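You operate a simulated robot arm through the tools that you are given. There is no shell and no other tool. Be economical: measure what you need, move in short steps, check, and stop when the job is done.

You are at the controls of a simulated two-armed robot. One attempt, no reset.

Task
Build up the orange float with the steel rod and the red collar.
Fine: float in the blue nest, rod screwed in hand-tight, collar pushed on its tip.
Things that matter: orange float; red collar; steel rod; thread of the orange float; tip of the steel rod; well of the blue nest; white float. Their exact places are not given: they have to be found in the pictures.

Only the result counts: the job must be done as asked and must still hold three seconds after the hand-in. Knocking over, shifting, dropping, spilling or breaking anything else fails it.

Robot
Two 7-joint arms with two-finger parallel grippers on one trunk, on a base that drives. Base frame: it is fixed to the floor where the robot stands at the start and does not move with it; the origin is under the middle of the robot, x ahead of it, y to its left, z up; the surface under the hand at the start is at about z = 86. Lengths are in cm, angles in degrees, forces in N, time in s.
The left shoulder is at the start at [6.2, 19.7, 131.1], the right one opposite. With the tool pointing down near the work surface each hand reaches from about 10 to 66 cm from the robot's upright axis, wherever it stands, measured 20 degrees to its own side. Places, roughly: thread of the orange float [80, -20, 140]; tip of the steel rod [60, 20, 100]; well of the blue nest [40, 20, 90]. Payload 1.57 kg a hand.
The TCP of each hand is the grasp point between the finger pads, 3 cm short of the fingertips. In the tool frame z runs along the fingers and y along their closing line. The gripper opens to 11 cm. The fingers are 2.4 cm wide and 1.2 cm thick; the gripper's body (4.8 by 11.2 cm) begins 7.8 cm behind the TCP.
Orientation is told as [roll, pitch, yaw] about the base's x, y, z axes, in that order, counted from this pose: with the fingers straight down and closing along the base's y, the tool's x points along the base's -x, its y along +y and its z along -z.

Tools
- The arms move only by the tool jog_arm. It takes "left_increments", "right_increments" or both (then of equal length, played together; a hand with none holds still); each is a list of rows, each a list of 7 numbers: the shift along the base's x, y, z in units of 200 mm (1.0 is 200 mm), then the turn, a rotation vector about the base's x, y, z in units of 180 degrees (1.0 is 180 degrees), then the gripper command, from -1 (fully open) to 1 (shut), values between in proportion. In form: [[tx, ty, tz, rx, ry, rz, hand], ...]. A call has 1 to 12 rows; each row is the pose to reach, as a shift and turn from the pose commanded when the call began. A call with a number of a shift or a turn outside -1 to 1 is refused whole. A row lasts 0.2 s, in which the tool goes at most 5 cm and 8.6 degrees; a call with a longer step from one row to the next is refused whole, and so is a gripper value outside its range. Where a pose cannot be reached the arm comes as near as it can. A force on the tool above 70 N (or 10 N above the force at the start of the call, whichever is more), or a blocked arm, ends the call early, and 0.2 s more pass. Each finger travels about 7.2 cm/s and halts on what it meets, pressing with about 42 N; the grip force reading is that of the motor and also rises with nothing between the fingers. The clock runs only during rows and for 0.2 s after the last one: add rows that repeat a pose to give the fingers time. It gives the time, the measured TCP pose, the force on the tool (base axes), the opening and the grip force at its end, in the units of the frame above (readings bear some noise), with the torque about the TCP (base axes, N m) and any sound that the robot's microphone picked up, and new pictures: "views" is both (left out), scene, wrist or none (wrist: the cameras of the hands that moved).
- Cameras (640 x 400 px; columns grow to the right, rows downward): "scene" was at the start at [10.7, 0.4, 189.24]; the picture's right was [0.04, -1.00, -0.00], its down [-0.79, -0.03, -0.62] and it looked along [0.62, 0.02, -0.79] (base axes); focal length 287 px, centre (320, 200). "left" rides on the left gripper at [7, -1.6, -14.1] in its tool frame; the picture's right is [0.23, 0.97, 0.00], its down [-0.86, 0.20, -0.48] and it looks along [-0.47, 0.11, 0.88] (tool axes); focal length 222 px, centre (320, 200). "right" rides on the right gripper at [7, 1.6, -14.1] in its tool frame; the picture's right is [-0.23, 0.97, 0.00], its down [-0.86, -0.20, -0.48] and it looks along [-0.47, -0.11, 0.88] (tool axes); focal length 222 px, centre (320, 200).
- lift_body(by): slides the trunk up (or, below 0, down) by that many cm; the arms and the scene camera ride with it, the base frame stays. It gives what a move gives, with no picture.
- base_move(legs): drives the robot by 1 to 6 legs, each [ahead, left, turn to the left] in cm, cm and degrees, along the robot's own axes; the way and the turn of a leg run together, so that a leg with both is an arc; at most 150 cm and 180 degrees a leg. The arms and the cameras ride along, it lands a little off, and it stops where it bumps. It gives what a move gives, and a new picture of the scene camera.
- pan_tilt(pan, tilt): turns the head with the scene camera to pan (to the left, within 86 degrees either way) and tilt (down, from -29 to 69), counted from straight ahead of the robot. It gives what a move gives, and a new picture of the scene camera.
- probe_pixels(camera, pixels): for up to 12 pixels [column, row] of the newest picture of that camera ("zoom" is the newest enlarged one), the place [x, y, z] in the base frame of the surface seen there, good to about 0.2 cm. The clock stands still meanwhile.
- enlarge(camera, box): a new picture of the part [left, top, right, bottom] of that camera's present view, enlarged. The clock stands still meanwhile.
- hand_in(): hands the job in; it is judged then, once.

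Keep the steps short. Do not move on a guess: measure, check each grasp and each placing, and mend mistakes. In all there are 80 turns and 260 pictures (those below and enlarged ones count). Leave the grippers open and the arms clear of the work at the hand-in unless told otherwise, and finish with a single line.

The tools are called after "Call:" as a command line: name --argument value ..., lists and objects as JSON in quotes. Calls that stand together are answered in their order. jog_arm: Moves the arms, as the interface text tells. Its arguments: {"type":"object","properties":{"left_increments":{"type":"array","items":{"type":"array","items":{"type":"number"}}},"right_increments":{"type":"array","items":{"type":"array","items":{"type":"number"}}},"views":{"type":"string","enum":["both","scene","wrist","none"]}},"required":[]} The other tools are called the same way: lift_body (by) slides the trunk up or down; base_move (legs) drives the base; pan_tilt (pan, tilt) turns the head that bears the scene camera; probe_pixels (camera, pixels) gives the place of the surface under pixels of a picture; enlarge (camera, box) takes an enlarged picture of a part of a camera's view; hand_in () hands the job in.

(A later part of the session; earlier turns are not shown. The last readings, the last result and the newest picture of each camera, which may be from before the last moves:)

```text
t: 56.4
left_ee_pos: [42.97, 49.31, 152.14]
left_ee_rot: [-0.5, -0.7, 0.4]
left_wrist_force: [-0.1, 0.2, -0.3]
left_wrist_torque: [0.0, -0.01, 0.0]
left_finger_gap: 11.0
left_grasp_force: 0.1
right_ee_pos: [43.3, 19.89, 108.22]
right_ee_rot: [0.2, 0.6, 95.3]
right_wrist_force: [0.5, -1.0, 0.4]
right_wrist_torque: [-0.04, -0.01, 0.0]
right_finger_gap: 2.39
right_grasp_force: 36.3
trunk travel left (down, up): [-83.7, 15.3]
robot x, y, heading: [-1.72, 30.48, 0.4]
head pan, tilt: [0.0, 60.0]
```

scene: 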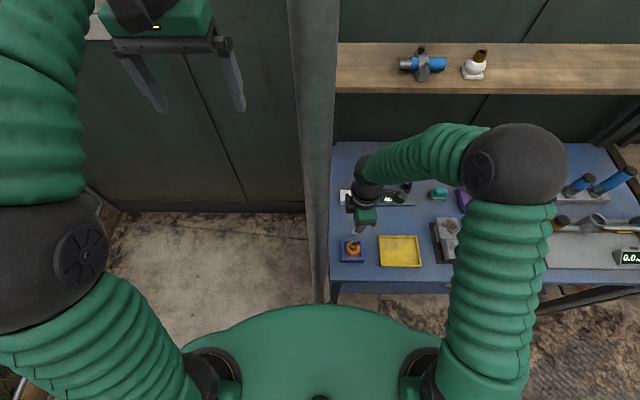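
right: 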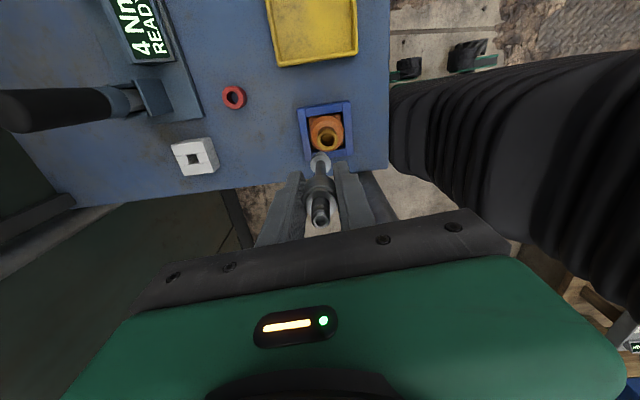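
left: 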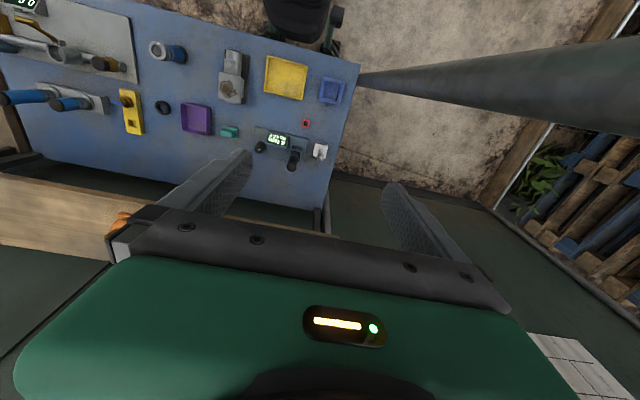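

Good. I turn another 45° for more screwing stroke, move over the socket, and lower to where the thread's end is about 2 cm above the rim.

Call:
jog_arm --right_increments '[[-0.02, 0, 0, 0, 0, 0.045, 1], [-0.04, 0, 0, 0, 0, 0.09, 1], [-0.055, 0, -0.05, 0, 0, 0.135, 1], [-0.055, 0, -0.1, 0, 0, 0.18, 1], [-0.055, 0, -0.15, 0, 0, 0.225, 1], [-0.055, 0, -0.17, 0, 0, 0.26, 1], [-0.055, 0, -0.17, 0, 0, 0.26, 1]]' --views "both"

Call:
enlarge --camera "right" --box '[270, 90, 370, 240]'

Call:
enlarge --camera "scene" --box '[325, 205, 385, 265]'

```text
t: 58.0
left_ee_pos: [42.89, 49.19, 152.18]
left_ee_rot: [-0.6, -0.6, 0.4]
left_wrist_force: [0.2, -0.2, -0.4]
left_wrist_torque: [-0.03, -0.02, 0.02]
left_finger_gap: 10.98
left_grasp_force: 0.1
right_ee_pos: [42.16, 19.99, 104.6]
right_ee_rot: [0.2, 0.4, 142.1]
right_wrist_force: [-0.3, 0.0, -1.1]
right_wrist_torque: [0.01, 0.0, 0.0]
right_finger_gap: 2.38
right_grasp_force: 36.3
trunk travel left (down, up): [-83.7, 15.3]
robot x, y, heading: [-1.96, 30.75, 0.5]
head pan, tilt: [0.0, 60.0]
```

scene: 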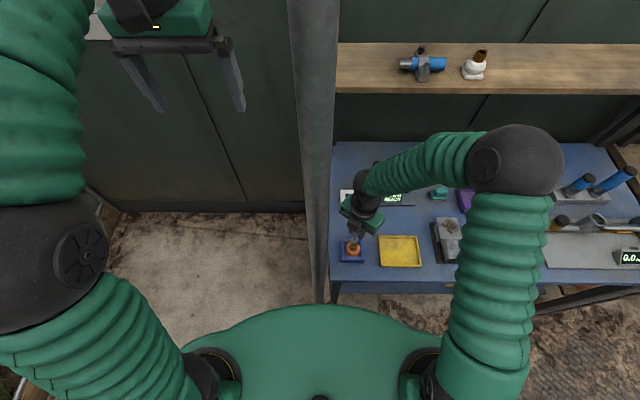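
right: 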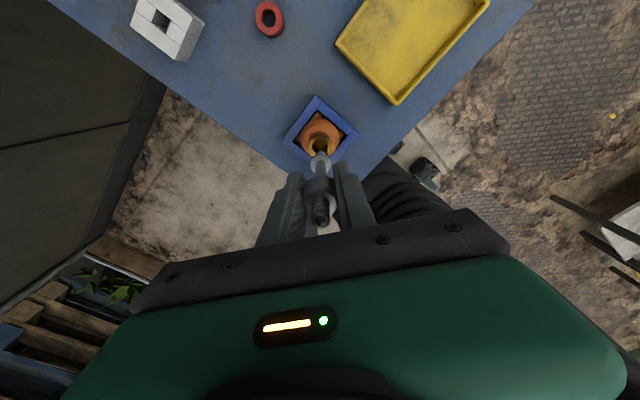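

```text
2.67 times, centred on (320, 165) of right
```

zoom: 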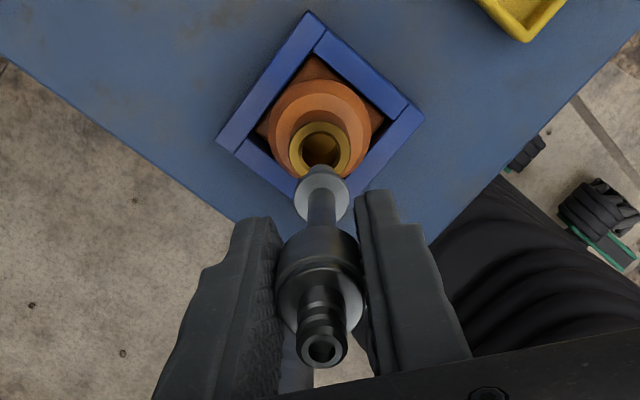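

```text
6.67 times, centred on (355, 235) of scene
```

zoom: 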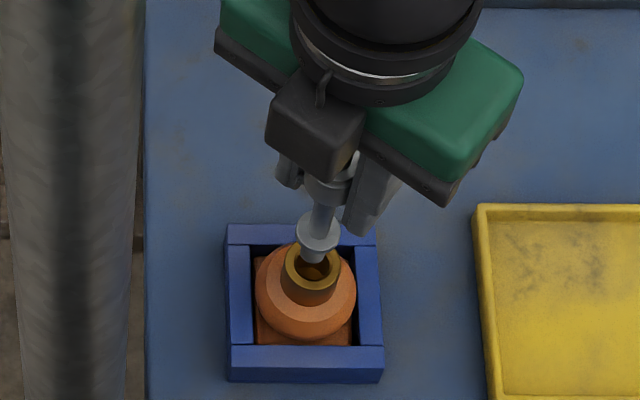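

I probe the socket rim and the stub's end in this scene zoom for the lateral offset.

Call:
probe_pixels --camera "zoom" --pixels '[[283, 268], [340, 266], [312, 292], [300, 250], [312, 258], [301, 250], [322, 250], [312, 270], [298, 232], [341, 230], [317, 247]]'

Call:
enlarge --camera "right" --box '[295, 120, 345, 180]'

```text
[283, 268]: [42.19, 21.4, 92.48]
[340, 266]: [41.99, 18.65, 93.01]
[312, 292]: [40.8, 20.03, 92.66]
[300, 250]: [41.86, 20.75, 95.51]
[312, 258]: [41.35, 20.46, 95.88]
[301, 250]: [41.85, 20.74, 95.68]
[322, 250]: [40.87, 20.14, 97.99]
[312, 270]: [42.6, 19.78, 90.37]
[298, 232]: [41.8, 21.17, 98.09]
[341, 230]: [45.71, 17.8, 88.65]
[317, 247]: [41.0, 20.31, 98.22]
```

```text
6.67 times, centred on (320, 150) of right
```

zoom: 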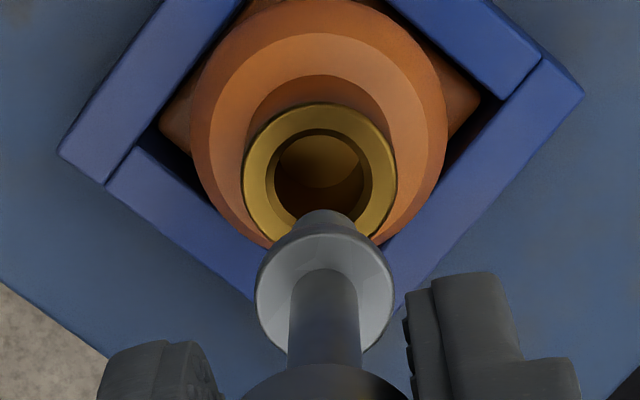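

Call:
probe_pixels --camera "zoom" --pixels '[[246, 175], [395, 172], [320, 106], [258, 290], [391, 288], [324, 240], [276, 180], [364, 180], [320, 137], [325, 350]]'

```text
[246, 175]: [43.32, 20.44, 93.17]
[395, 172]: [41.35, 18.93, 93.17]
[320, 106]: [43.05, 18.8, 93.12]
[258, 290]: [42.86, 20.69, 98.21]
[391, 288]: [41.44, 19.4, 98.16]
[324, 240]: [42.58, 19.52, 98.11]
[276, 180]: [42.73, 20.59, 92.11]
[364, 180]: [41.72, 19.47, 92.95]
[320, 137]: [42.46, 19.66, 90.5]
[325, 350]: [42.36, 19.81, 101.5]
```

The rod is about 0.1–0.2 off in y. I correct by (+0.1, −0.2) and lower 3 cm, watching the force.

Call:
jog_arm --right_increments '[[0.005, -0.01, -0.03, 0, 0, 0, 1], [0.005, -0.01, -0.07, 0, 0, 0, 1], [0.005, -0.01, -0.1, 0, 0, 0, 1], [0.005, -0.01, -0.125, 0, 0, 0, 1], [0.005, -0.01, -0.14, 0, 0, 0, 1], [0.005, -0.01, -0.15, 0, 0, 0, 1]]' --views "wrist"

Call:
enlarge --camera "right" --box '[270, 90, 370, 240]'

Call:
enlarge --camera "scene" --box '[325, 205, 385, 265]'

```text
t: 59.4
left_ee_pos: [42.83, 49.24, 152.04]
left_ee_rot: [-0.6, -0.6, 0.3]
left_wrist_force: [-0.8, -0.1, 0.7]
left_wrist_torque: [0.01, -0.02, -0.03]
left_finger_gap: 11.01
left_grasp_force: 0.0
right_ee_pos: [42.33, 19.82, 101.74]
right_ee_rot: [0.2, 0.5, 142.1]
right_wrist_force: [0.8, -0.3, -1.4]
right_wrist_torque: [-0.01, 0.04, 0.01]
right_finger_gap: 2.37
right_grasp_force: 35.2
trunk travel left (down, up): [-83.7, 15.3]
robot x, y, heading: [-1.8, 30.22, 0.5]
head pan, tilt: [0.0, 60.0]
```

right: 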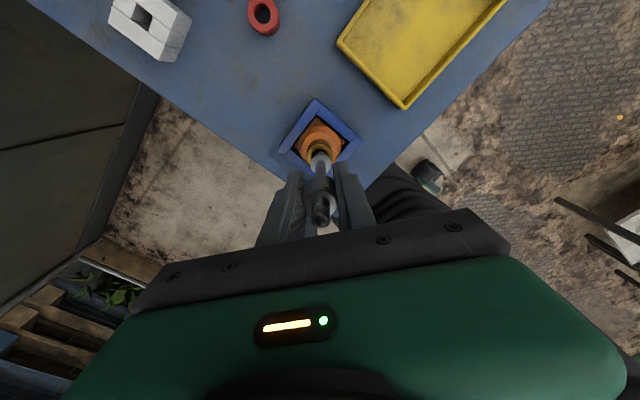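

```text
2.67 times, centred on (320, 165) of right
```

zoom: 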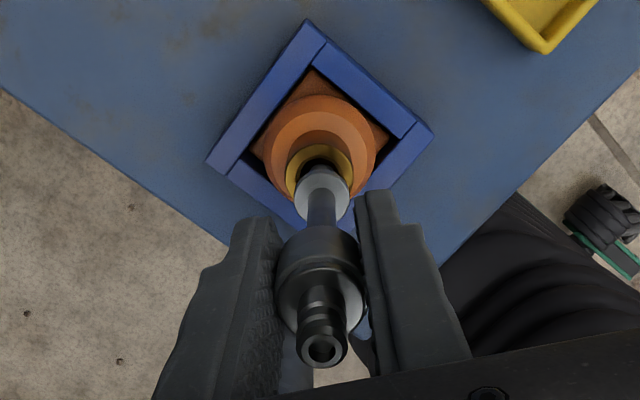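

```text
6.67 times, centred on (355, 235) of scene
```

zoom: 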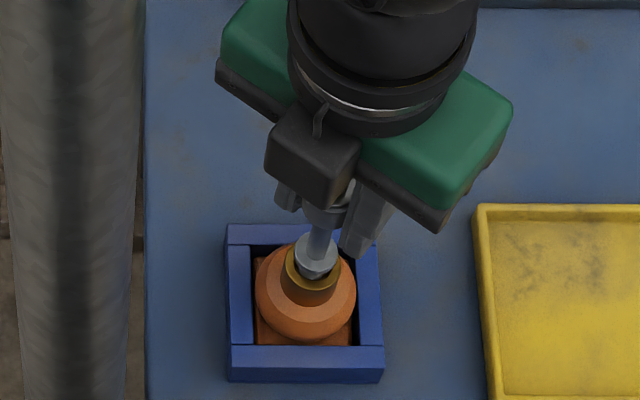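

The stub has entered the bore with no load. I lower another 0.6 to find the thread.

Call:
jog_arm --right_increments '[[0, 0, -0.01, 0, 0, 0, 1], [0, 0, -0.02, 0, 0, 0, 1], [0, 0, -0.03, 0, 0, 0, 1], [0, 0, -0.03, 0, 0, 0, 1]]' --views "none"

```text
t: 60.4
left_ee_pos: [42.84, 49.15, 152.05]
left_ee_rot: [-0.6, -0.6, 0.4]
left_wrist_force: [0.5, -0.1, 0.6]
left_wrist_torque: [0.01, 0.0, -0.03]
left_finger_gap: 11.0
left_grasp_force: 0.1
right_ee_pos: [42.28, 19.8, 101.11]
right_ee_rot: [0.3, 0.4, 142.1]
right_wrist_force: [0.8, -0.5, 0.0]
right_wrist_torque: [0.01, -0.01, 0.03]
right_finger_gap: 2.35
right_grasp_force: 35.6
trunk travel left (down, up): [-83.7, 15.3]
robot x, y, heading: [-1.76, 30.42, 0.7]
head pan, tilt: [0.0, 60.0]
```

Still no load. Another 0.5.

Call:
jog_arm --right_increments '[[0, 0, -0.01, 0, 0, 0, 1], [0, 0, -0.018, 0, 0, 0, 1], [0, 0, -0.025, 0, 0, 0, 1], [0, 0, -0.025, 0, 0, 0, 1]]' --views "wrist"

Call:
enlarge --camera "right" --box '[285, 110, 355, 215]'

Call:
enlarge --camera "scene" --box '[335, 222, 375, 262]'

```text
t: 61.4
left_ee_pos: [42.85, 49.3, 152.13]
left_ee_rot: [-0.6, -0.7, 0.3]
left_wrist_force: [0.0, 0.1, -0.5]
left_wrist_torque: [-0.03, 0.02, -0.01]
left_finger_gap: 10.97
left_grasp_force: 0.0
right_ee_pos: [42.41, 19.77, 100.62]
right_ee_rot: [0.1, 0.4, 142.0]
right_wrist_force: [4.7, -2.3, 14.5]
right_wrist_torque: [-0.12, -0.47, 0.02]
right_finger_gap: 2.34
right_grasp_force: 36.0
trunk travel left (down, up): [-83.7, 15.3]
robot x, y, heading: [-2.05, 30.72, 0.2]
head pan, tilt: [0.0, 60.0]
```

right: 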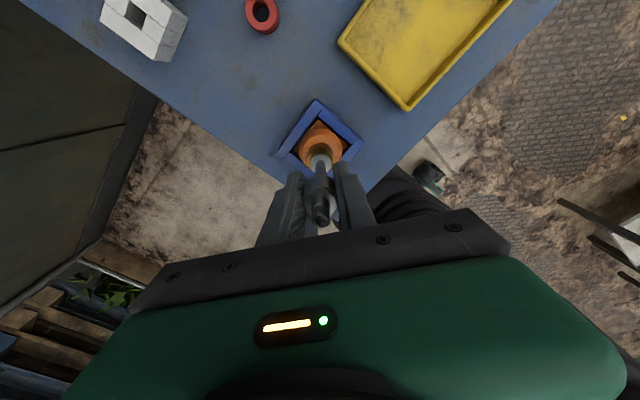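

```text
3.81 times, centred on (320, 162) of right
```

zoom: 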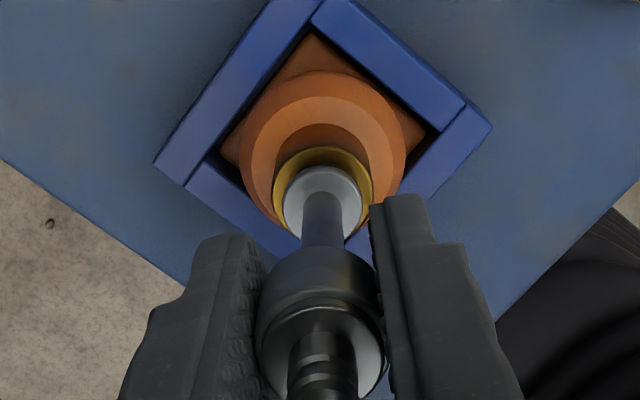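

```text
10.00 times, centred on (355, 242) of scene
```

zoom: 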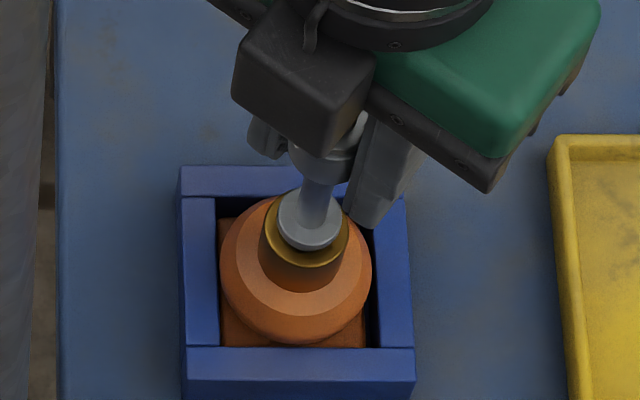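

14.5 N of contact: the thread start is met, with the flange ~0.4 above the rim. I turn clockwise 100° with light pressure and watch force and torque.

Call:
jog_arm --right_increments '[[0.002, -0.001, 0, 0, 0, -0.045, 1], [0.002, -0.001, 0, 0, 0, -0.09, 1], [0.002, -0.001, -0.001, 0, 0, -0.135, 1], [0.002, -0.001, -0.001, 0, 0, -0.18, 1], [0.002, -0.001, -0.001, 0, 0, -0.225, 1], [0.002, -0.001, -0.002, 0, 0, -0.27, 1], [0.002, -0.001, -0.002, 0, 0, -0.315, 1], [0.002, -0.001, -0.002, 0, 0, -0.36, 1], [0.002, -0.001, -0.003, 0, 0, -0.405, 1], [0.002, -0.001, -0.003, 0, 0, -0.45, 1], [0.002, -0.001, -0.003, 0, 0, -0.495, 1], [0.002, -0.001, -0.003, 0, 0, -0.54, 1]]' --views "none"

```text
t: 64.0
left_ee_pos: [42.74, 49.29, 152.04]
left_ee_rot: [-0.8, -0.7, 0.5]
left_wrist_force: [0.3, 0.0, -1.0]
left_wrist_torque: [0.03, 0.01, -0.02]
left_finger_gap: 11.0
left_grasp_force: 0.0
right_ee_pos: [42.3, 19.71, 100.55]
right_ee_rot: [0.2, 0.6, 44.7]
right_wrist_force: [-3.4, -0.3, 6.9]
right_wrist_torque: [0.07, 0.16, 0.02]
right_finger_gap: 2.39
right_grasp_force: 36.1
trunk travel left (down, up): [-83.7, 15.3]
robot x, y, heading: [-1.82, 30.39, 0.5]
head pan, tilt: [0.0, 60.0]
```

Turning freely, and the pressure fell from 14.5 to 7 N, so it's following. Another 45° to yaw 0, then I open, turn back and re-grip in steps.

Call:
jog_arm --right_increments '[[0, 0, 0, 0, 0, -0.045, 1], [0, 0, -0.001, 0, 0, -0.09, 1], [0, 0, -0.001, 0, 0, -0.135, 1], [0, 0, -0.002, 0, 0, -0.18, 1], [0, 0, -0.002, 0, 0, -0.225, 1], [0, 0, -0.003, 0, 0, -0.25, 1]]' --views "wrist"

Call:
enlarge --camera "right" --box '[285, 110, 355, 215]'

Call:
enlarge --camera "scene" --box '[335, 222, 375, 262]'

```text
t: 65.4
left_ee_pos: [42.88, 49.25, 152.12]
left_ee_rot: [-0.7, -0.7, 0.5]
left_wrist_force: [-0.3, -0.1, -0.1]
left_wrist_torque: [0.03, 0.06, 0.01]
left_finger_gap: 11.03
left_grasp_force: 0.1
right_ee_pos: [42.21, 19.95, 100.59]
right_ee_rot: [0.2, 0.4, -0.3]
right_wrist_force: [-0.1, 0.9, 6.1]
right_wrist_torque: [-0.11, -0.06, -0.01]
right_finger_gap: 2.36
right_grasp_force: 35.6
trunk travel left (down, up): [-83.7, 15.3]
robot x, y, heading: [-1.82, 30.71, 0.3]
head pan, tilt: [0.0, 60.0]
```

right: 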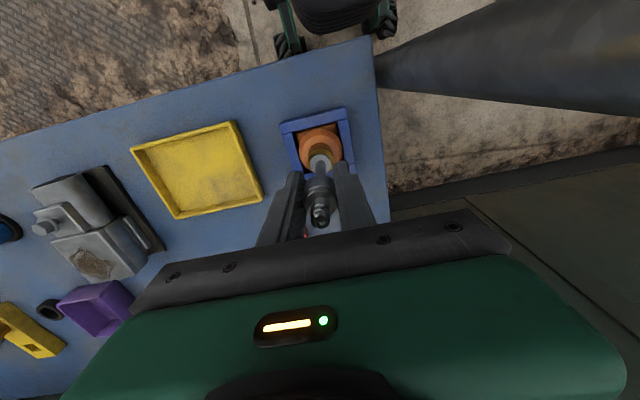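

```text
3.81 times, centred on (320, 162) of right
```

zoom: 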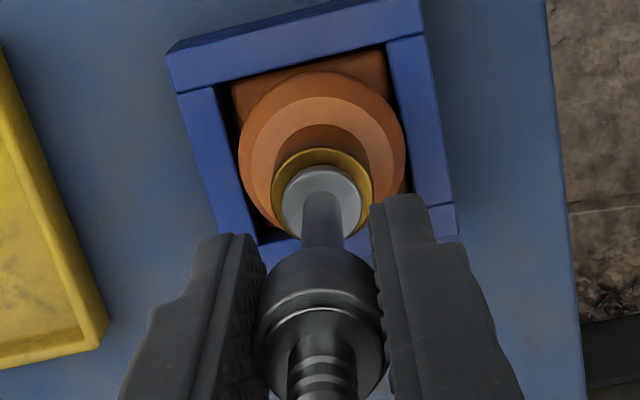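

```text
10.00 times, centred on (355, 242) of scene
```

zoom: 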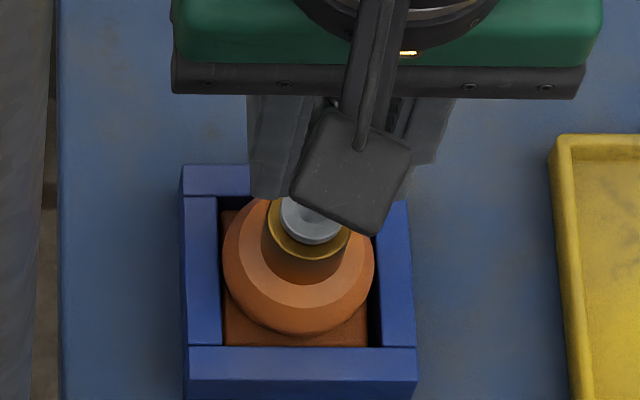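

It seems to follow. One ratchet cycle: open slightly, turn back 137°, re-grip, and turn clockwise 140° with slight downward follow.

Call:
jog_arm --right_increments '[[0, 0, 0, 0, 0, 0, 0.4], [0, 0, 0, 0, 0, 0.047, 0.4], [0, 0, 0, 0, 0, 0.094, 0.4], [0, 0, 0, 0, 0, 0.141, 0.4], [0, 0, 0, 0, 0, 0.188, 0.4], [0, 0, 0, 0, 0, 0.235, 0.4], [0, 0, 0, 0, 0, 0.282, 0.4], [0, 0, 0, 0, 0, 0.329, 0.4], [0, 0, 0, 0, 0, 0.376, 0.4], [0, 0, 0, 0, 0, 0.423, 0.4], [0, 0, 0, 0, 0, 0.47, 0.4], [0, 0, 0, 0, 0, 0.517, 0.4]]' --views "none"

Call:
jog_arm --right_increments '[[0, 0, 0, 0, 0, 0.047, 0.4], [0, 0, 0, 0, 0, 0.094, 0.4], [0, 0, 0, 0, 0, 0.141, 0.4], [0, 0, 0, 0, 0, 0.188, 0.4], [0, 0, 0, 0, 0, 0.235, 0.4], [0, 0, 0, 0, 0, 0.235, 1], [0, 0, 0, 0, 0, 0.235, 1], [0, 0, 0, 0, 0, 0.19, 1], [0, 0, -0.001, 0, 0, 0.145, 1], [0, 0, -0.001, 0, 0, 0.1, 1], [0, 0, -0.001, 0, 0, 0.055, 1], [0, 0, -0.001, 0, 0, 0.01, 1]]' --views "none"

Call:
jog_arm --right_increments '[[0, 0, 0, 0, 0, -0.045, 1], [0, 0, -0.001, 0, 0, -0.09, 1], [0, 0, -0.001, 0, 0, -0.135, 1], [0, 0, -0.002, 0, 0, -0.18, 1], [0, 0, -0.002, 0, 0, -0.225, 1], [0, 0, -0.002, 0, 0, -0.27, 1], [0, 0, -0.003, 0, 0, -0.315, 1], [0, 0, -0.003, 0, 0, -0.36, 1], [0, 0, -0.003, 0, 0, -0.405, 1], [0, 0, -0.003, 0, 0, -0.45, 1], [0, 0, -0.003, 0, 0, -0.495, 1], [0, 0, -0.003, 0, 0, -0.53, 1]]' --views "wrist"

Call:
enlarge --camera "right" --box '[285, 110, 355, 215]'

Call:
probe_pixels --camera "zoom" --pixels '[[320, 180], [300, 200], [355, 190], [320, 155], [285, 175]]'

```text
t: 68.0
left_ee_pos: [42.91, 49.24, 152.12]
left_ee_rot: [-0.7, -0.6, 0.4]
left_wrist_force: [0.2, 0.3, 0.7]
left_wrist_torque: [-0.01, 0.01, -0.02]
left_finger_gap: 11.0
left_grasp_force: 0.0
right_ee_pos: [42.36, 19.65, 100.51]
right_ee_rot: [0.2, 0.4, 93.0]
right_wrist_force: [0.4, -0.7, 0.7]
right_wrist_torque: [0.03, -0.01, -0.01]
right_finger_gap: 3.29
right_grasp_force: 0.1
trunk travel left (down, up): [-83.7, 15.3]
robot x, y, heading: [-2.04, 30.33, 0.5]
head pan, tilt: [0.0, 60.0]
```

```text
t: 70.6
left_ee_pos: [42.88, 49.35, 152.22]
left_ee_rot: [-0.6, -0.7, 0.4]
left_wrist_force: [-0.4, 0.2, 0.1]
left_wrist_torque: [0.0, -0.01, 0.0]
left_finger_gap: 10.99
left_grasp_force: 0.0
right_ee_pos: [42.38, 19.81, 100.48]
right_ee_rot: [0.2, 0.5, 94.6]
right_wrist_force: [2.8, 0.1, 1.8]
right_wrist_torque: [-0.01, -0.27, 0.08]
right_finger_gap: 2.36
right_grasp_force: 36.2
trunk travel left (down, up): [-83.7, 15.3]
robot x, y, heading: [-1.84, 30.4, 0.4]
head pan, tilt: [0.0, 60.0]
```

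```text
t: 73.2
left_ee_pos: [42.83, 49.22, 152.12]
left_ee_rot: [-0.6, -0.6, 0.4]
left_wrist_force: [-0.2, -0.8, 0.0]
left_wrist_torque: [-0.01, 0.04, 0.02]
left_finger_gap: 10.98
left_grasp_force: 0.2
right_ee_pos: [42.44, 19.92, 100.43]
right_ee_rot: [0.3, 0.5, -0.9]
right_wrist_force: [-1.2, -0.7, -0.8]
right_wrist_torque: [-0.08, 0.1, 0.04]
right_finger_gap: 2.39
right_grasp_force: 36.2
trunk travel left (down, up): [-83.7, 15.3]
robot x, y, heading: [-1.92, 30.56, 0.5]
head pan, tilt: [0.0, 60.0]
```

right: 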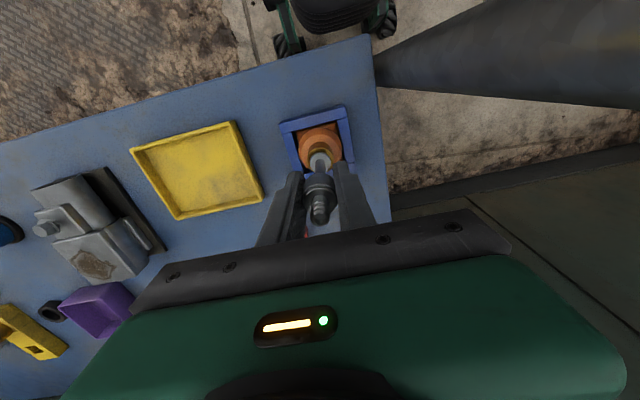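

```text
3.81 times, centred on (320, 162) of right
```

zoom: 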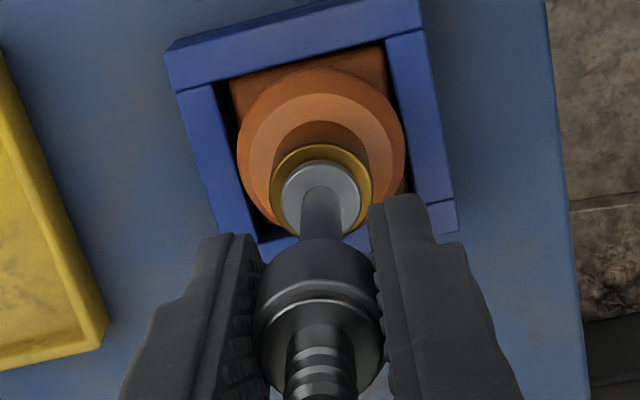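

```text
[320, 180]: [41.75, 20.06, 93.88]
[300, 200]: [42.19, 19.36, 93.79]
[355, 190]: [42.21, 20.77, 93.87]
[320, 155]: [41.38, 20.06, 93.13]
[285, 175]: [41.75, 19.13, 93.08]
```

The flange top is at 93.85 and the rim at 93.1: about 0.2 cm gap left, and the force has turned to a slight pull down, so it's threading. Another cycle.

Call:
jog_arm --right_increments '[[0, 0, 0, 0, 0, 0, 0.4], [0, 0, 0, 0, 0, 0.047, 0.4], [0, 0, -0.001, 0, 0, 0.094, 0.4], [0, 0, -0.002, 0, 0, 0.141, 0.4], [0, 0, -0.002, 0, 0, 0.188, 0.4], [0, 0, -0.002, 0, 0, 0.235, 0.4], [0, 0, -0.002, 0, 0, 0.282, 0.4], [0, 0, -0.002, 0, 0, 0.329, 0.4], [0, 0, -0.002, 0, 0, 0.376, 0.4], [0, 0, -0.002, 0, 0, 0.423, 0.4], [0, 0, -0.002, 0, 0, 0.47, 0.4], [0, 0, -0.002, 0, 0, 0.517, 0.4]]' --views "none"

Call:
jog_arm --right_increments '[[0, 0, 0, 0, 0, 0.047, 0.4], [0, 0, 0, 0, 0, 0.094, 0.4], [0, 0, 0, 0, 0, 0.141, 0.4], [0, 0, 0, 0, 0, 0.188, 0.4], [0, 0, 0, 0, 0, 0.235, 0.4], [0, 0, 0, 0, 0, 0.235, 1], [0, 0, 0, 0, 0, 0.235, 1], [0, 0, 0, 0, 0, 0.19, 1], [0, 0, -0.001, 0, 0, 0.145, 1], [0, 0, -0.001, 0, 0, 0.1, 1], [0, 0, -0.001, 0, 0, 0.055, 1], [0, 0, -0.001, 0, 0, 0.01, 1]]' --views "none"

Call:
jog_arm --right_increments '[[0, 0, 0, 0, 0, -0.045, 1], [0, 0, -0.001, 0, 0, -0.09, 1], [0, 0, -0.001, 0, 0, -0.135, 1], [0, 0, -0.002, 0, 0, -0.18, 1], [0, 0, -0.002, 0, 0, -0.225, 1], [0, 0, -0.002, 0, 0, -0.27, 1], [0, 0, -0.003, 0, 0, -0.315, 1], [0, 0, -0.003, 0, 0, -0.36, 1], [0, 0, -0.003, 0, 0, -0.405, 1], [0, 0, -0.003, 0, 0, -0.45, 1], [0, 0, -0.003, 0, 0, -0.495, 1], [0, 0, -0.003, 0, 0, -0.53, 1]]' --views "wrist"

Call:
enlarge --camera "right" --box '[285, 110, 355, 215]'

Call:
probe_pixels --camera "zoom" --pixels '[[320, 180], [300, 200], [350, 190], [320, 153], [283, 175]]'

```text
t: 75.8
left_ee_pos: [42.82, 49.24, 152.14]
left_ee_rot: [-0.5, -0.6, 0.4]
left_wrist_force: [0.4, -0.6, 0.2]
left_wrist_torque: [-0.03, 0.01, 0.02]
left_finger_gap: 10.99
left_grasp_force: 0.1
right_ee_pos: [42.37, 19.89, 100.36]
right_ee_rot: [0.2, 0.4, 92.5]
right_wrist_force: [1.0, 0.0, 0.1]
right_wrist_torque: [0.02, 0.01, 0.01]
right_finger_gap: 3.3
right_grasp_force: 0.0
trunk travel left (down, up): [-83.7, 15.3]
robot x, y, heading: [-1.91, 30.63, 0.5]
head pan, tilt: [0.0, 60.0]
```

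```text
t: 78.4
left_ee_pos: [42.94, 49.27, 152.11]
left_ee_rot: [-0.6, -0.6, 0.4]
left_wrist_force: [1.0, -0.3, -0.5]
left_wrist_torque: [0.01, 0.04, 0.05]
left_finger_gap: 10.97
left_grasp_force: 0.0
right_ee_pos: [42.24, 19.8, 100.53]
right_ee_rot: [0.2, 0.5, 94.0]
right_wrist_force: [-1.2, -0.6, -0.3]
right_wrist_torque: [-0.06, 0.13, 0.02]
right_finger_gap: 2.37
right_grasp_force: 35.7
trunk travel left (down, up): [-83.7, 15.3]
robot x, y, heading: [-1.93, 30.67, 0.6]
head pan, tilt: [0.0, 60.0]
```

```text
t: 81.0
left_ee_pos: [42.85, 49.38, 152.06]
left_ee_rot: [-0.6, -0.5, 0.4]
left_wrist_force: [-0.3, 0.8, 0.3]
left_wrist_torque: [-0.02, 0.01, -0.01]
left_finger_gap: 10.99
left_grasp_force: 0.0
right_ee_pos: [42.37, 19.73, 100.28]
right_ee_rot: [0.3, 0.5, -1.4]
right_wrist_force: [-0.1, -0.1, -1.0]
right_wrist_torque: [0.03, 0.07, 0.04]
right_finger_gap: 2.37
right_grasp_force: 35.7
trunk travel left (down, up): [-83.7, 15.3]
robot x, y, heading: [-1.79, 30.52, 0.4]
head pan, tilt: [0.0, 60.0]
```

right: 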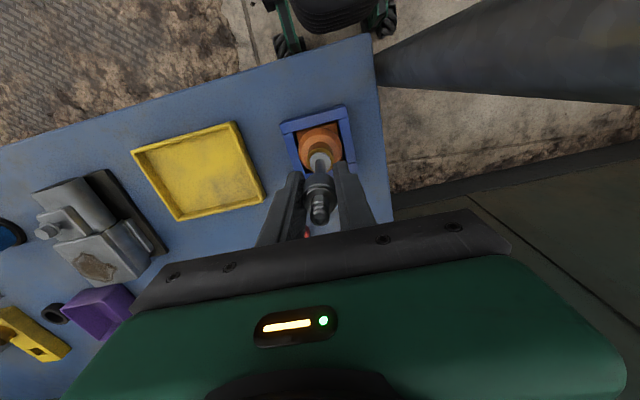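

```text
3.81 times, centred on (320, 162) of right
```

zoom: 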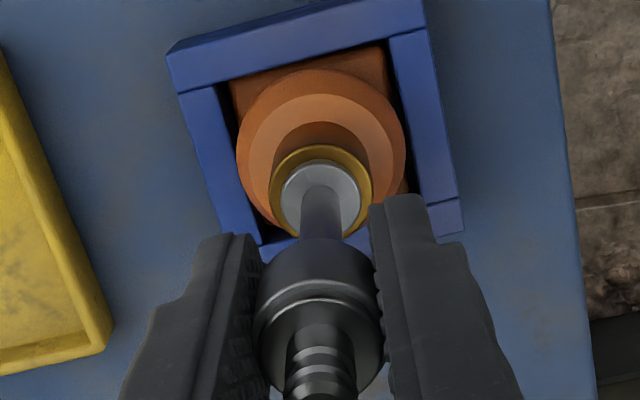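

```text
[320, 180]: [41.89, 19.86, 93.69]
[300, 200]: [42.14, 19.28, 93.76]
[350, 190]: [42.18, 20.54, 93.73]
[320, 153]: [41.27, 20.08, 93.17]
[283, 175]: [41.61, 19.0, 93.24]
```

Flange top is now 93.73 (it went down 0.12). Nearly seated; another cycle until the torque rises.

Call:
jog_arm --right_increments '[[0, 0, 0, 0, 0, 0, 0.4], [0, 0, 0, 0, 0, 0.047, 0.4], [0, 0, -0.001, 0, 0, 0.094, 0.4], [0, 0, -0.001, 0, 0, 0.141, 0.4], [0, 0, -0.001, 0, 0, 0.188, 0.4], [0, 0, -0.001, 0, 0, 0.235, 0.4], [0, 0, -0.001, 0, 0, 0.282, 0.4], [0, 0, -0.001, 0, 0, 0.329, 0.4], [0, 0, -0.001, 0, 0, 0.376, 0.4], [0, 0, -0.001, 0, 0, 0.423, 0.4], [0, 0, -0.001, 0, 0, 0.47, 0.4], [0, 0, -0.001, 0, 0, 0.517, 0.4]]' --views "none"

Call:
jog_arm --right_increments '[[0, 0, 0, 0, 0, 0.047, 0.4], [0, 0, 0, 0, 0, 0.094, 0.4], [0, 0, 0, 0, 0, 0.141, 0.4], [0, 0, 0, 0, 0, 0.188, 0.4], [0, 0, 0, 0, 0, 0.235, 0.4], [0, 0, 0, 0, 0, 0.235, 1], [0, 0, 0, 0, 0, 0.235, 1], [0, 0, 0, 0, 0, 0.19, 1], [0, 0, -0.001, 0, 0, 0.145, 1], [0, 0, -0.001, 0, 0, 0.1, 1], [0, 0, -0.001, 0, 0, 0.055, 1], [0, 0, -0.001, 0, 0, 0.01, 1]]' --views "none"

Call:
jog_arm --right_increments '[[0, 0, 0, 0, 0, -0.045, 1], [0, 0, -0.001, 0, 0, -0.09, 1], [0, 0, -0.001, 0, 0, -0.135, 1], [0, 0, -0.002, 0, 0, -0.18, 1], [0, 0, -0.002, 0, 0, -0.225, 1], [0, 0, -0.002, 0, 0, -0.27, 1], [0, 0, -0.002, 0, 0, -0.315, 1]]' --views "none"

Call:
jog_arm --right_increments '[[0, 0, 0, 0, 0, -0.04, 1], [0, 0, -0.001, 0, 0, -0.08, 1], [0, 0, -0.001, 0, 0, -0.12, 1], [0, 0, -0.001, 0, 0, -0.16, 1], [0, 0, -0.001, 0, 0, -0.2, 1]]' --views "wrist"

Call:
enlarge --camera "right" --box '[285, 110, 355, 215]'

Call:
probe_pixels --camera "zoom" --pixels '[[320, 180], [300, 200], [350, 190], [320, 153], [283, 175]]'

```text
t: 83.6
left_ee_pos: [42.85, 49.29, 152.17]
left_ee_rot: [-0.7, -0.6, 0.4]
left_wrist_force: [0.1, -0.2, -0.4]
left_wrist_torque: [0.01, 0.01, -0.03]
left_finger_gap: 11.0
left_grasp_force: 0.1
right_ee_pos: [42.33, 19.81, 100.45]
right_ee_rot: [0.2, 0.4, 92.0]
right_wrist_force: [0.5, 0.0, 0.5]
right_wrist_torque: [-0.03, -0.03, 0.01]
right_finger_gap: 3.29
right_grasp_force: 0.0
trunk travel left (down, up): [-83.7, 15.3]
robot x, y, heading: [-1.98, 30.63, 0.3]
head pan, tilt: [0.0, 60.0]
```

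```text
t: 86.2
left_ee_pos: [42.95, 49.29, 152.05]
left_ee_rot: [-0.7, -0.5, 0.4]
left_wrist_force: [-0.7, 0.0, -0.2]
left_wrist_torque: [-0.03, -0.01, -0.01]
left_finger_gap: 10.99
left_grasp_force: 0.0
right_ee_pos: [42.26, 19.84, 100.33]
right_ee_rot: [0.2, 0.5, 93.6]
right_wrist_force: [0.8, 2.1, -1.7]
right_wrist_torque: [0.17, -0.1, 0.08]
right_finger_gap: 2.37
right_grasp_force: 36.2
trunk travel left (down, up): [-83.7, 15.3]
robot x, y, heading: [-2.02, 30.47, 0.4]
head pan, tilt: [0.0, 60.0]
```

```text
t: 87.8
left_ee_pos: [42.91, 49.31, 152.14]
left_ee_rot: [-0.7, -0.5, 0.4]
left_wrist_force: [-0.3, -0.8, 0.6]
left_wrist_torque: [-0.01, 0.0, 0.02]
left_finger_gap: 11.01
left_grasp_force: 0.1
right_ee_pos: [42.26, 19.88, 100.31]
right_ee_rot: [0.2, 0.6, 36.8]
right_wrist_force: [-1.5, 0.8, 0.6]
right_wrist_torque: [0.02, 0.11, 0.27]
right_finger_gap: 2.37
right_grasp_force: 35.5
trunk travel left (down, up): [-83.7, 15.3]
robot x, y, heading: [-1.62, 30.61, 0.5]
head pan, tilt: [0.0, 60.0]
```

```text
t: 89.0
left_ee_pos: [42.8, 49.26, 152.13]
left_ee_rot: [-0.6, -0.5, 0.4]
left_wrist_force: [0.0, -0.1, -1.0]
left_wrist_torque: [-0.01, -0.03, 0.0]
left_finger_gap: 10.99
left_grasp_force: 0.0
right_ee_pos: [42.33, 19.71, 100.32]
right_ee_rot: [0.0, 0.5, 0.8]
right_wrist_force: [-0.1, 0.0, 0.0]
right_wrist_torque: [-0.1, -0.04, 0.08]
right_finger_gap: 2.38
right_grasp_force: 36.1
trunk travel left (down, up): [-83.7, 15.3]
robot x, y, heading: [-2.09, 30.24, 0.4]
head pan, tilt: [0.0, 60.0]
```

right: 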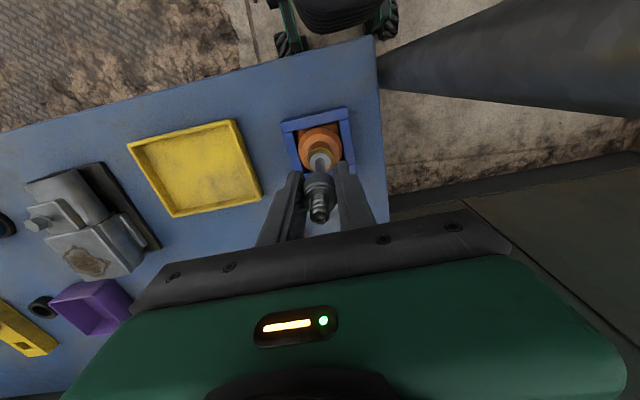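

```text
3.81 times, centred on (320, 162) of right
```

zoom: 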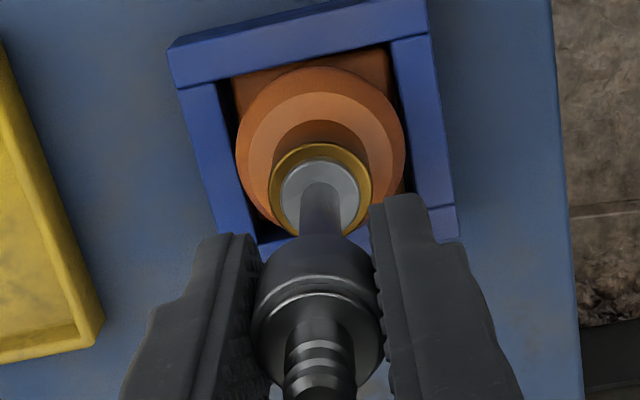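

```text
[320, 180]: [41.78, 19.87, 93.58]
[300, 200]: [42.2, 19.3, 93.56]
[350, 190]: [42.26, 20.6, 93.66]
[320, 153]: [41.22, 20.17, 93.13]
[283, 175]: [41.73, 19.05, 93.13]
```

Flange top 93.6, 0.47 above the rim, so it's about seated. Another cycle with torque samples to check tightness.

Call:
jog_arm --right_increments '[[0, 0, 0, 0, 0, 0, 0.4], [0, 0, 0, 0, 0, 0.047, 0.4], [0, 0, -0.001, 0, 0, 0.094, 0.4], [0, 0, -0.001, 0, 0, 0.141, 0.4], [0, 0, -0.001, 0, 0, 0.188, 0.4], [0, 0, -0.001, 0, 0, 0.235, 0.4], [0, 0, -0.001, 0, 0, 0.282, 0.4], [0, 0, -0.001, 0, 0, 0.329, 0.4], [0, 0, -0.001, 0, 0, 0.376, 0.4], [0, 0, -0.001, 0, 0, 0.423, 0.4], [0, 0, -0.001, 0, 0, 0.47, 0.4], [0, 0, -0.001, 0, 0, 0.517, 0.4]]' --views "none"

Call:
jog_arm --right_increments '[[0, 0, 0, 0, 0, 0.047, 0.4], [0, 0, 0, 0, 0, 0.094, 0.4], [0, 0, 0, 0, 0, 0.141, 0.4], [0, 0, 0, 0, 0, 0.188, 0.4], [0, 0, 0, 0, 0, 0.235, 0.4], [0, 0, 0, 0, 0, 0.235, 1], [0, 0, 0, 0, 0, 0.235, 1], [0, 0, 0, 0, 0, 0.19, 1], [0, 0, 0, 0, 0, 0.145, 1], [0, 0, 0, 0, 0, 0.1, 1], [0, 0, 0, 0, 0, 0.055, 1]]' --views "none"

Call:
jog_arm --right_increments '[[0, 0, 0, 0, 0, -0.045, 1], [0, 0, 0, 0, 0, -0.09, 1], [0, 0, -0.001, 0, 0, -0.135, 1], [0, 0, -0.001, 0, 0, -0.18, 1]]' --views "none"

Call:
jog_arm --right_increments '[[0, 0, 0, 0, 0, -0.045, 1], [0, 0, 0, 0, 0, -0.09, 1], [0, 0, -0.001, 0, 0, -0.135, 1], [0, 0, -0.001, 0, 0, -0.18, 1]]' --views "none"

Call:
jog_arm --right_increments '[[0, 0, 0, 0, 0, -0.045, 1], [0, 0, 0, 0, 0, -0.09, 1], [0, 0, -0.001, 0, 0, -0.135, 1], [0, 0, -0.001, 0, 0, -0.18, 1]]' --views "wrist"

Call:
enlarge --camera "right" --box '[285, 110, 355, 215]'

Call:
probe_pixels --camera "zoom" --pixels '[[320, 180], [300, 200], [350, 190], [320, 153], [283, 175]]'

```text
t: 91.6
left_ee_pos: [42.92, 49.23, 152.15]
left_ee_rot: [-0.5, -0.5, 0.3]
left_wrist_force: [0.1, 0.4, 0.0]
left_wrist_torque: [0.0, 0.0, -0.01]
left_finger_gap: 11.0
left_grasp_force: 0.1
right_ee_pos: [42.52, 19.72, 100.19]
right_ee_rot: [0.1, 0.4, 94.2]
right_wrist_force: [0.4, -0.2, -0.1]
right_wrist_torque: [-0.01, 0.0, -0.01]
right_finger_gap: 3.3
right_grasp_force: 0.1
trunk travel left (down, up): [-83.7, 15.3]
robot x, y, heading: [-1.44, 30.69, 0.6]
head pan, tilt: [0.0, 60.0]
```

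```text
t: 94.0
left_ee_pos: [42.85, 48.98, 152.06]
left_ee_rot: [-0.6, -0.7, 0.4]
left_wrist_force: [0.2, 0.5, 0.6]
left_wrist_torque: [0.03, -0.02, -0.02]
left_finger_gap: 10.99
left_grasp_force: 0.0
right_ee_pos: [42.39, 19.78, 100.14]
right_ee_rot: [0.3, 0.5, 103.8]
right_wrist_force: [-0.7, -1.0, -1.3]
right_wrist_torque: [-0.02, -0.1, 0.07]
right_finger_gap: 2.35
right_grasp_force: 35.6
trunk travel left (down, up): [-83.7, 15.3]
robot x, y, heading: [-1.92, 30.27, 0.6]
head pan, tilt: [0.0, 60.0]
```

```text
t: 95.0
left_ee_pos: [42.94, 49.23, 152.11]
left_ee_rot: [-0.5, -0.7, 0.5]
left_wrist_force: [0.1, 0.6, 0.5]
left_wrist_torque: [0.01, -0.02, -0.02]
left_finger_gap: 10.98
left_grasp_force: 0.0
right_ee_pos: [42.41, 19.72, 100.14]
right_ee_rot: [0.2, 0.5, 71.4]
right_wrist_force: [-2.3, 0.2, -0.7]
right_wrist_torque: [-0.13, 0.21, 0.23]
right_finger_gap: 2.37
right_grasp_force: 36.1
trunk travel left (down, up): [-83.7, 15.3]
robot x, y, heading: [-1.67, 30.53, 0.5]
head pan, tilt: [0.0, 60.0]
```

```text
t: 96.0
left_ee_pos: [42.85, 49.44, 152.12]
left_ee_rot: [-0.7, -0.6, 0.4]
left_wrist_force: [-0.1, 0.5, 0.0]
left_wrist_torque: [0.01, -0.01, -0.01]
left_finger_gap: 10.97
left_grasp_force: 0.1
right_ee_pos: [42.43, 19.91, 100.18]
right_ee_rot: [0.1, 0.4, 38.9]
right_wrist_force: [0.0, -0.7, 2.9]
right_wrist_torque: [0.05, -0.06, 0.36]
right_finger_gap: 2.37
right_grasp_force: 35.7
trunk travel left (down, up): [-83.7, 15.3]
robot x, y, heading: [-1.8, 30.51, 0.6]
head pan, tilt: [0.0, 60.0]
```

```text
t: 97.0
left_ee_pos: [42.91, 49.29, 152.01]
left_ee_rot: [-0.6, -0.6, 0.4]
left_wrist_force: [0.6, -0.5, 0.5]
left_wrist_torque: [0.02, 0.03, 0.01]
left_finger_gap: 10.98
left_grasp_force: 0.0
right_ee_pos: [42.31, 19.69, 100.17]
right_ee_rot: [0.2, 0.6, 6.5]
right_wrist_force: [0.6, -0.4, 0.7]
right_wrist_torque: [-0.22, -0.2, 0.26]
right_finger_gap: 2.37
right_grasp_force: 36.2
trunk travel left (down, up): [-83.7, 15.3]
robot x, y, heading: [-2.16, 30.74, 0.6]
head pan, tilt: [0.0, 60.0]
```

right: 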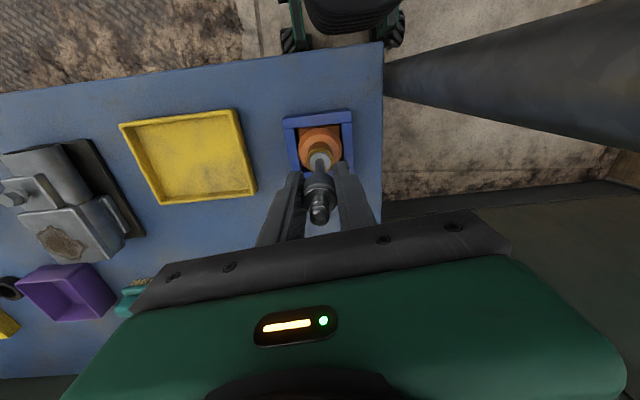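

```text
3.81 times, centred on (320, 162) of right
```

zoom: 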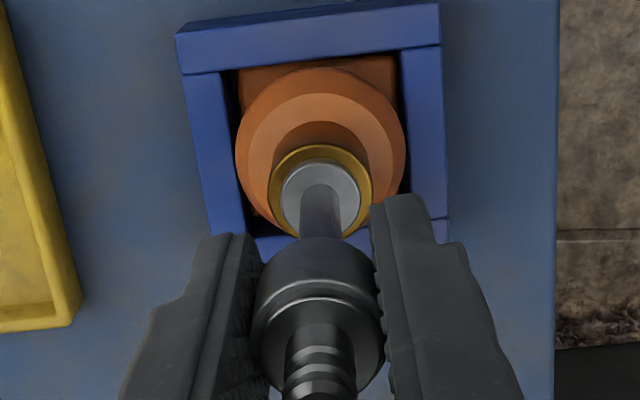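

```text
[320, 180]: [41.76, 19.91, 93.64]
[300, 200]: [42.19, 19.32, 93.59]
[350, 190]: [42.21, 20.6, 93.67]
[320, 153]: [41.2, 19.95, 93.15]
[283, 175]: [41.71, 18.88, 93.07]
```

The flange no longer sinks (93.6), and the torque rose from ~0.05 to 0.25–0.36 N m, so it's seating. One short re-grip and tighten to confirm.

Call:
jog_arm --right_increments '[[0, 0, 0, 0, 0, 0, 0.4], [0, 0, 0, 0, 0, 0.047, 0.4], [0, 0, 0, 0, 0, 0.094, 0.4], [0, 0, 0, 0, 0, 0.141, 0.4], [0, 0, 0, 0, 0, 0.188, 0.4], [0, 0, 0, 0, 0, 0.235, 0.4], [0, 0, 0, 0, 0, 0.282, 0.4], [0, 0, 0, 0, 0, 0.329, 0.4], [0, 0, 0, 0, 0, 0.376, 0.4], [0, 0, 0, 0, 0, 0.376, 1], [0, 0, 0, 0, 0, 0.376, 1], [0, 0, 0, 0, 0, 0.376, 1]]' --views "none"

Call:
jog_arm --right_increments '[[0, 0, 0, 0, 0, -0.04, 1], [0, 0, 0, 0, 0, -0.08, 1]]' --views "none"

Call:
jog_arm --right_increments '[[0, 0, 0, 0, 0, -0.04, 1], [0, 0, 0, 0, 0, -0.08, 1]]' --views "none"

Call:
jog_arm --right_increments '[[0, 0, 0, 0, 0, -0.04, 1], [0, 0, 0, 0, 0, -0.08, 1], [0, 0, 0, 0, 0, -0.12, 1]]' --views "none"

Call:
jog_arm --right_increments '[[0, 0, 0, 0, 0, -0.04, 1], [0, 0, 0, 0, 0, -0.08, 1], [0, 0, 0, 0, 0, -0.09, 1]]' --views "none"

```text
t: 99.6
left_ee_pos: [42.74, 49.27, 152.1]
left_ee_rot: [-0.6, -0.6, 0.4]
left_wrist_force: [0.2, 0.4, -0.5]
left_wrist_torque: [-0.02, -0.02, 0.0]
left_finger_gap: 10.97
left_grasp_force: 0.1
right_ee_pos: [42.35, 19.77, 100.32]
right_ee_rot: [0.3, 0.5, 74.5]
right_wrist_force: [-1.0, 0.4, -1.3]
right_wrist_torque: [0.05, 0.03, 0.01]
right_finger_gap: 2.37
right_grasp_force: 35.8
trunk travel left (down, up): [-83.7, 15.3]
robot x, y, heading: [-1.87, 30.86, 0.4]
head pan, tilt: [0.0, 60.0]
```

```text
t: 100.2
left_ee_pos: [42.77, 49.31, 152.11]
left_ee_rot: [-0.7, -0.7, 0.4]
left_wrist_force: [-0.2, -0.1, -0.7]
left_wrist_torque: [-0.03, 0.03, -0.01]
left_finger_gap: 10.99
left_grasp_force: 0.0
right_ee_pos: [42.36, 19.76, 100.08]
right_ee_rot: [0.1, 0.5, 59.9]
right_wrist_force: [-1.7, 0.2, 2.8]
right_wrist_torque: [0.06, 0.25, 0.33]
right_finger_gap: 2.38
right_grasp_force: 35.8
trunk travel left (down, up): [-83.7, 15.3]
robot x, y, heading: [-2.13, 30.7, 0.5]
head pan, tilt: [0.0, 60.0]
```

```text
t: 100.8
left_ee_pos: [42.87, 49.29, 152.12]
left_ee_rot: [-0.6, -0.6, 0.4]
left_wrist_force: [-0.6, 0.1, 0.3]
left_wrist_torque: [0.0, -0.01, -0.03]
left_finger_gap: 11.03
left_grasp_force: 0.1
right_ee_pos: [42.33, 19.62, 100.13]
right_ee_rot: [0.2, 0.5, 45.4]
right_wrist_force: [-2.4, 0.9, -1.2]
right_wrist_torque: [-0.04, 0.19, 0.22]
right_finger_gap: 2.39
right_grasp_force: 35.9
trunk travel left (down, up): [-83.7, 15.3]
robot x, y, heading: [-1.64, 30.73, 0.6]
head pan, tilt: [0.0, 60.0]
```

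```text
t: 101.6
left_ee_pos: [42.7, 49.42, 152.06]
left_ee_rot: [-0.7, -0.6, 0.4]
left_wrist_force: [0.2, 0.7, -0.3]
left_wrist_torque: [-0.02, 0.03, 0.01]
left_finger_gap: 11.0
left_grasp_force: 0.1
right_ee_pos: [42.43, 19.88, 100.07]
right_ee_rot: [0.1, 0.3, 23.8]
right_wrist_force: [-0.7, 1.9, 2.6]
right_wrist_torque: [0.09, -0.01, 0.11]
right_finger_gap: 2.35
right_grasp_force: 35.5
trunk travel left (down, up): [-83.7, 15.3]
robot x, y, heading: [-2.07, 30.66, 0.3]
head pan, tilt: [0.0, 60.0]
```

```text
t: 102.4
left_ee_pos: [42.82, 49.22, 152.17]
left_ee_rot: [-0.6, -0.6, 0.4]
left_wrist_force: [-0.1, 0.3, -0.6]
left_wrist_torque: [-0.03, -0.01, 0.02]
left_finger_gap: 11.01
left_grasp_force: 0.1
right_ee_pos: [42.34, 19.79, 100.04]
right_ee_rot: [0.1, 0.4, 7.6]
right_wrist_force: [0.3, 0.9, -0.5]
right_wrist_torque: [-0.12, -0.03, 0.2]
right_finger_gap: 2.37
right_grasp_force: 35.8
trunk travel left (down, up): [-83.7, 15.3]
robot x, y, heading: [-2.06, 30.59, 0.6]
head pan, tilt: [0.0, 60.0]
```

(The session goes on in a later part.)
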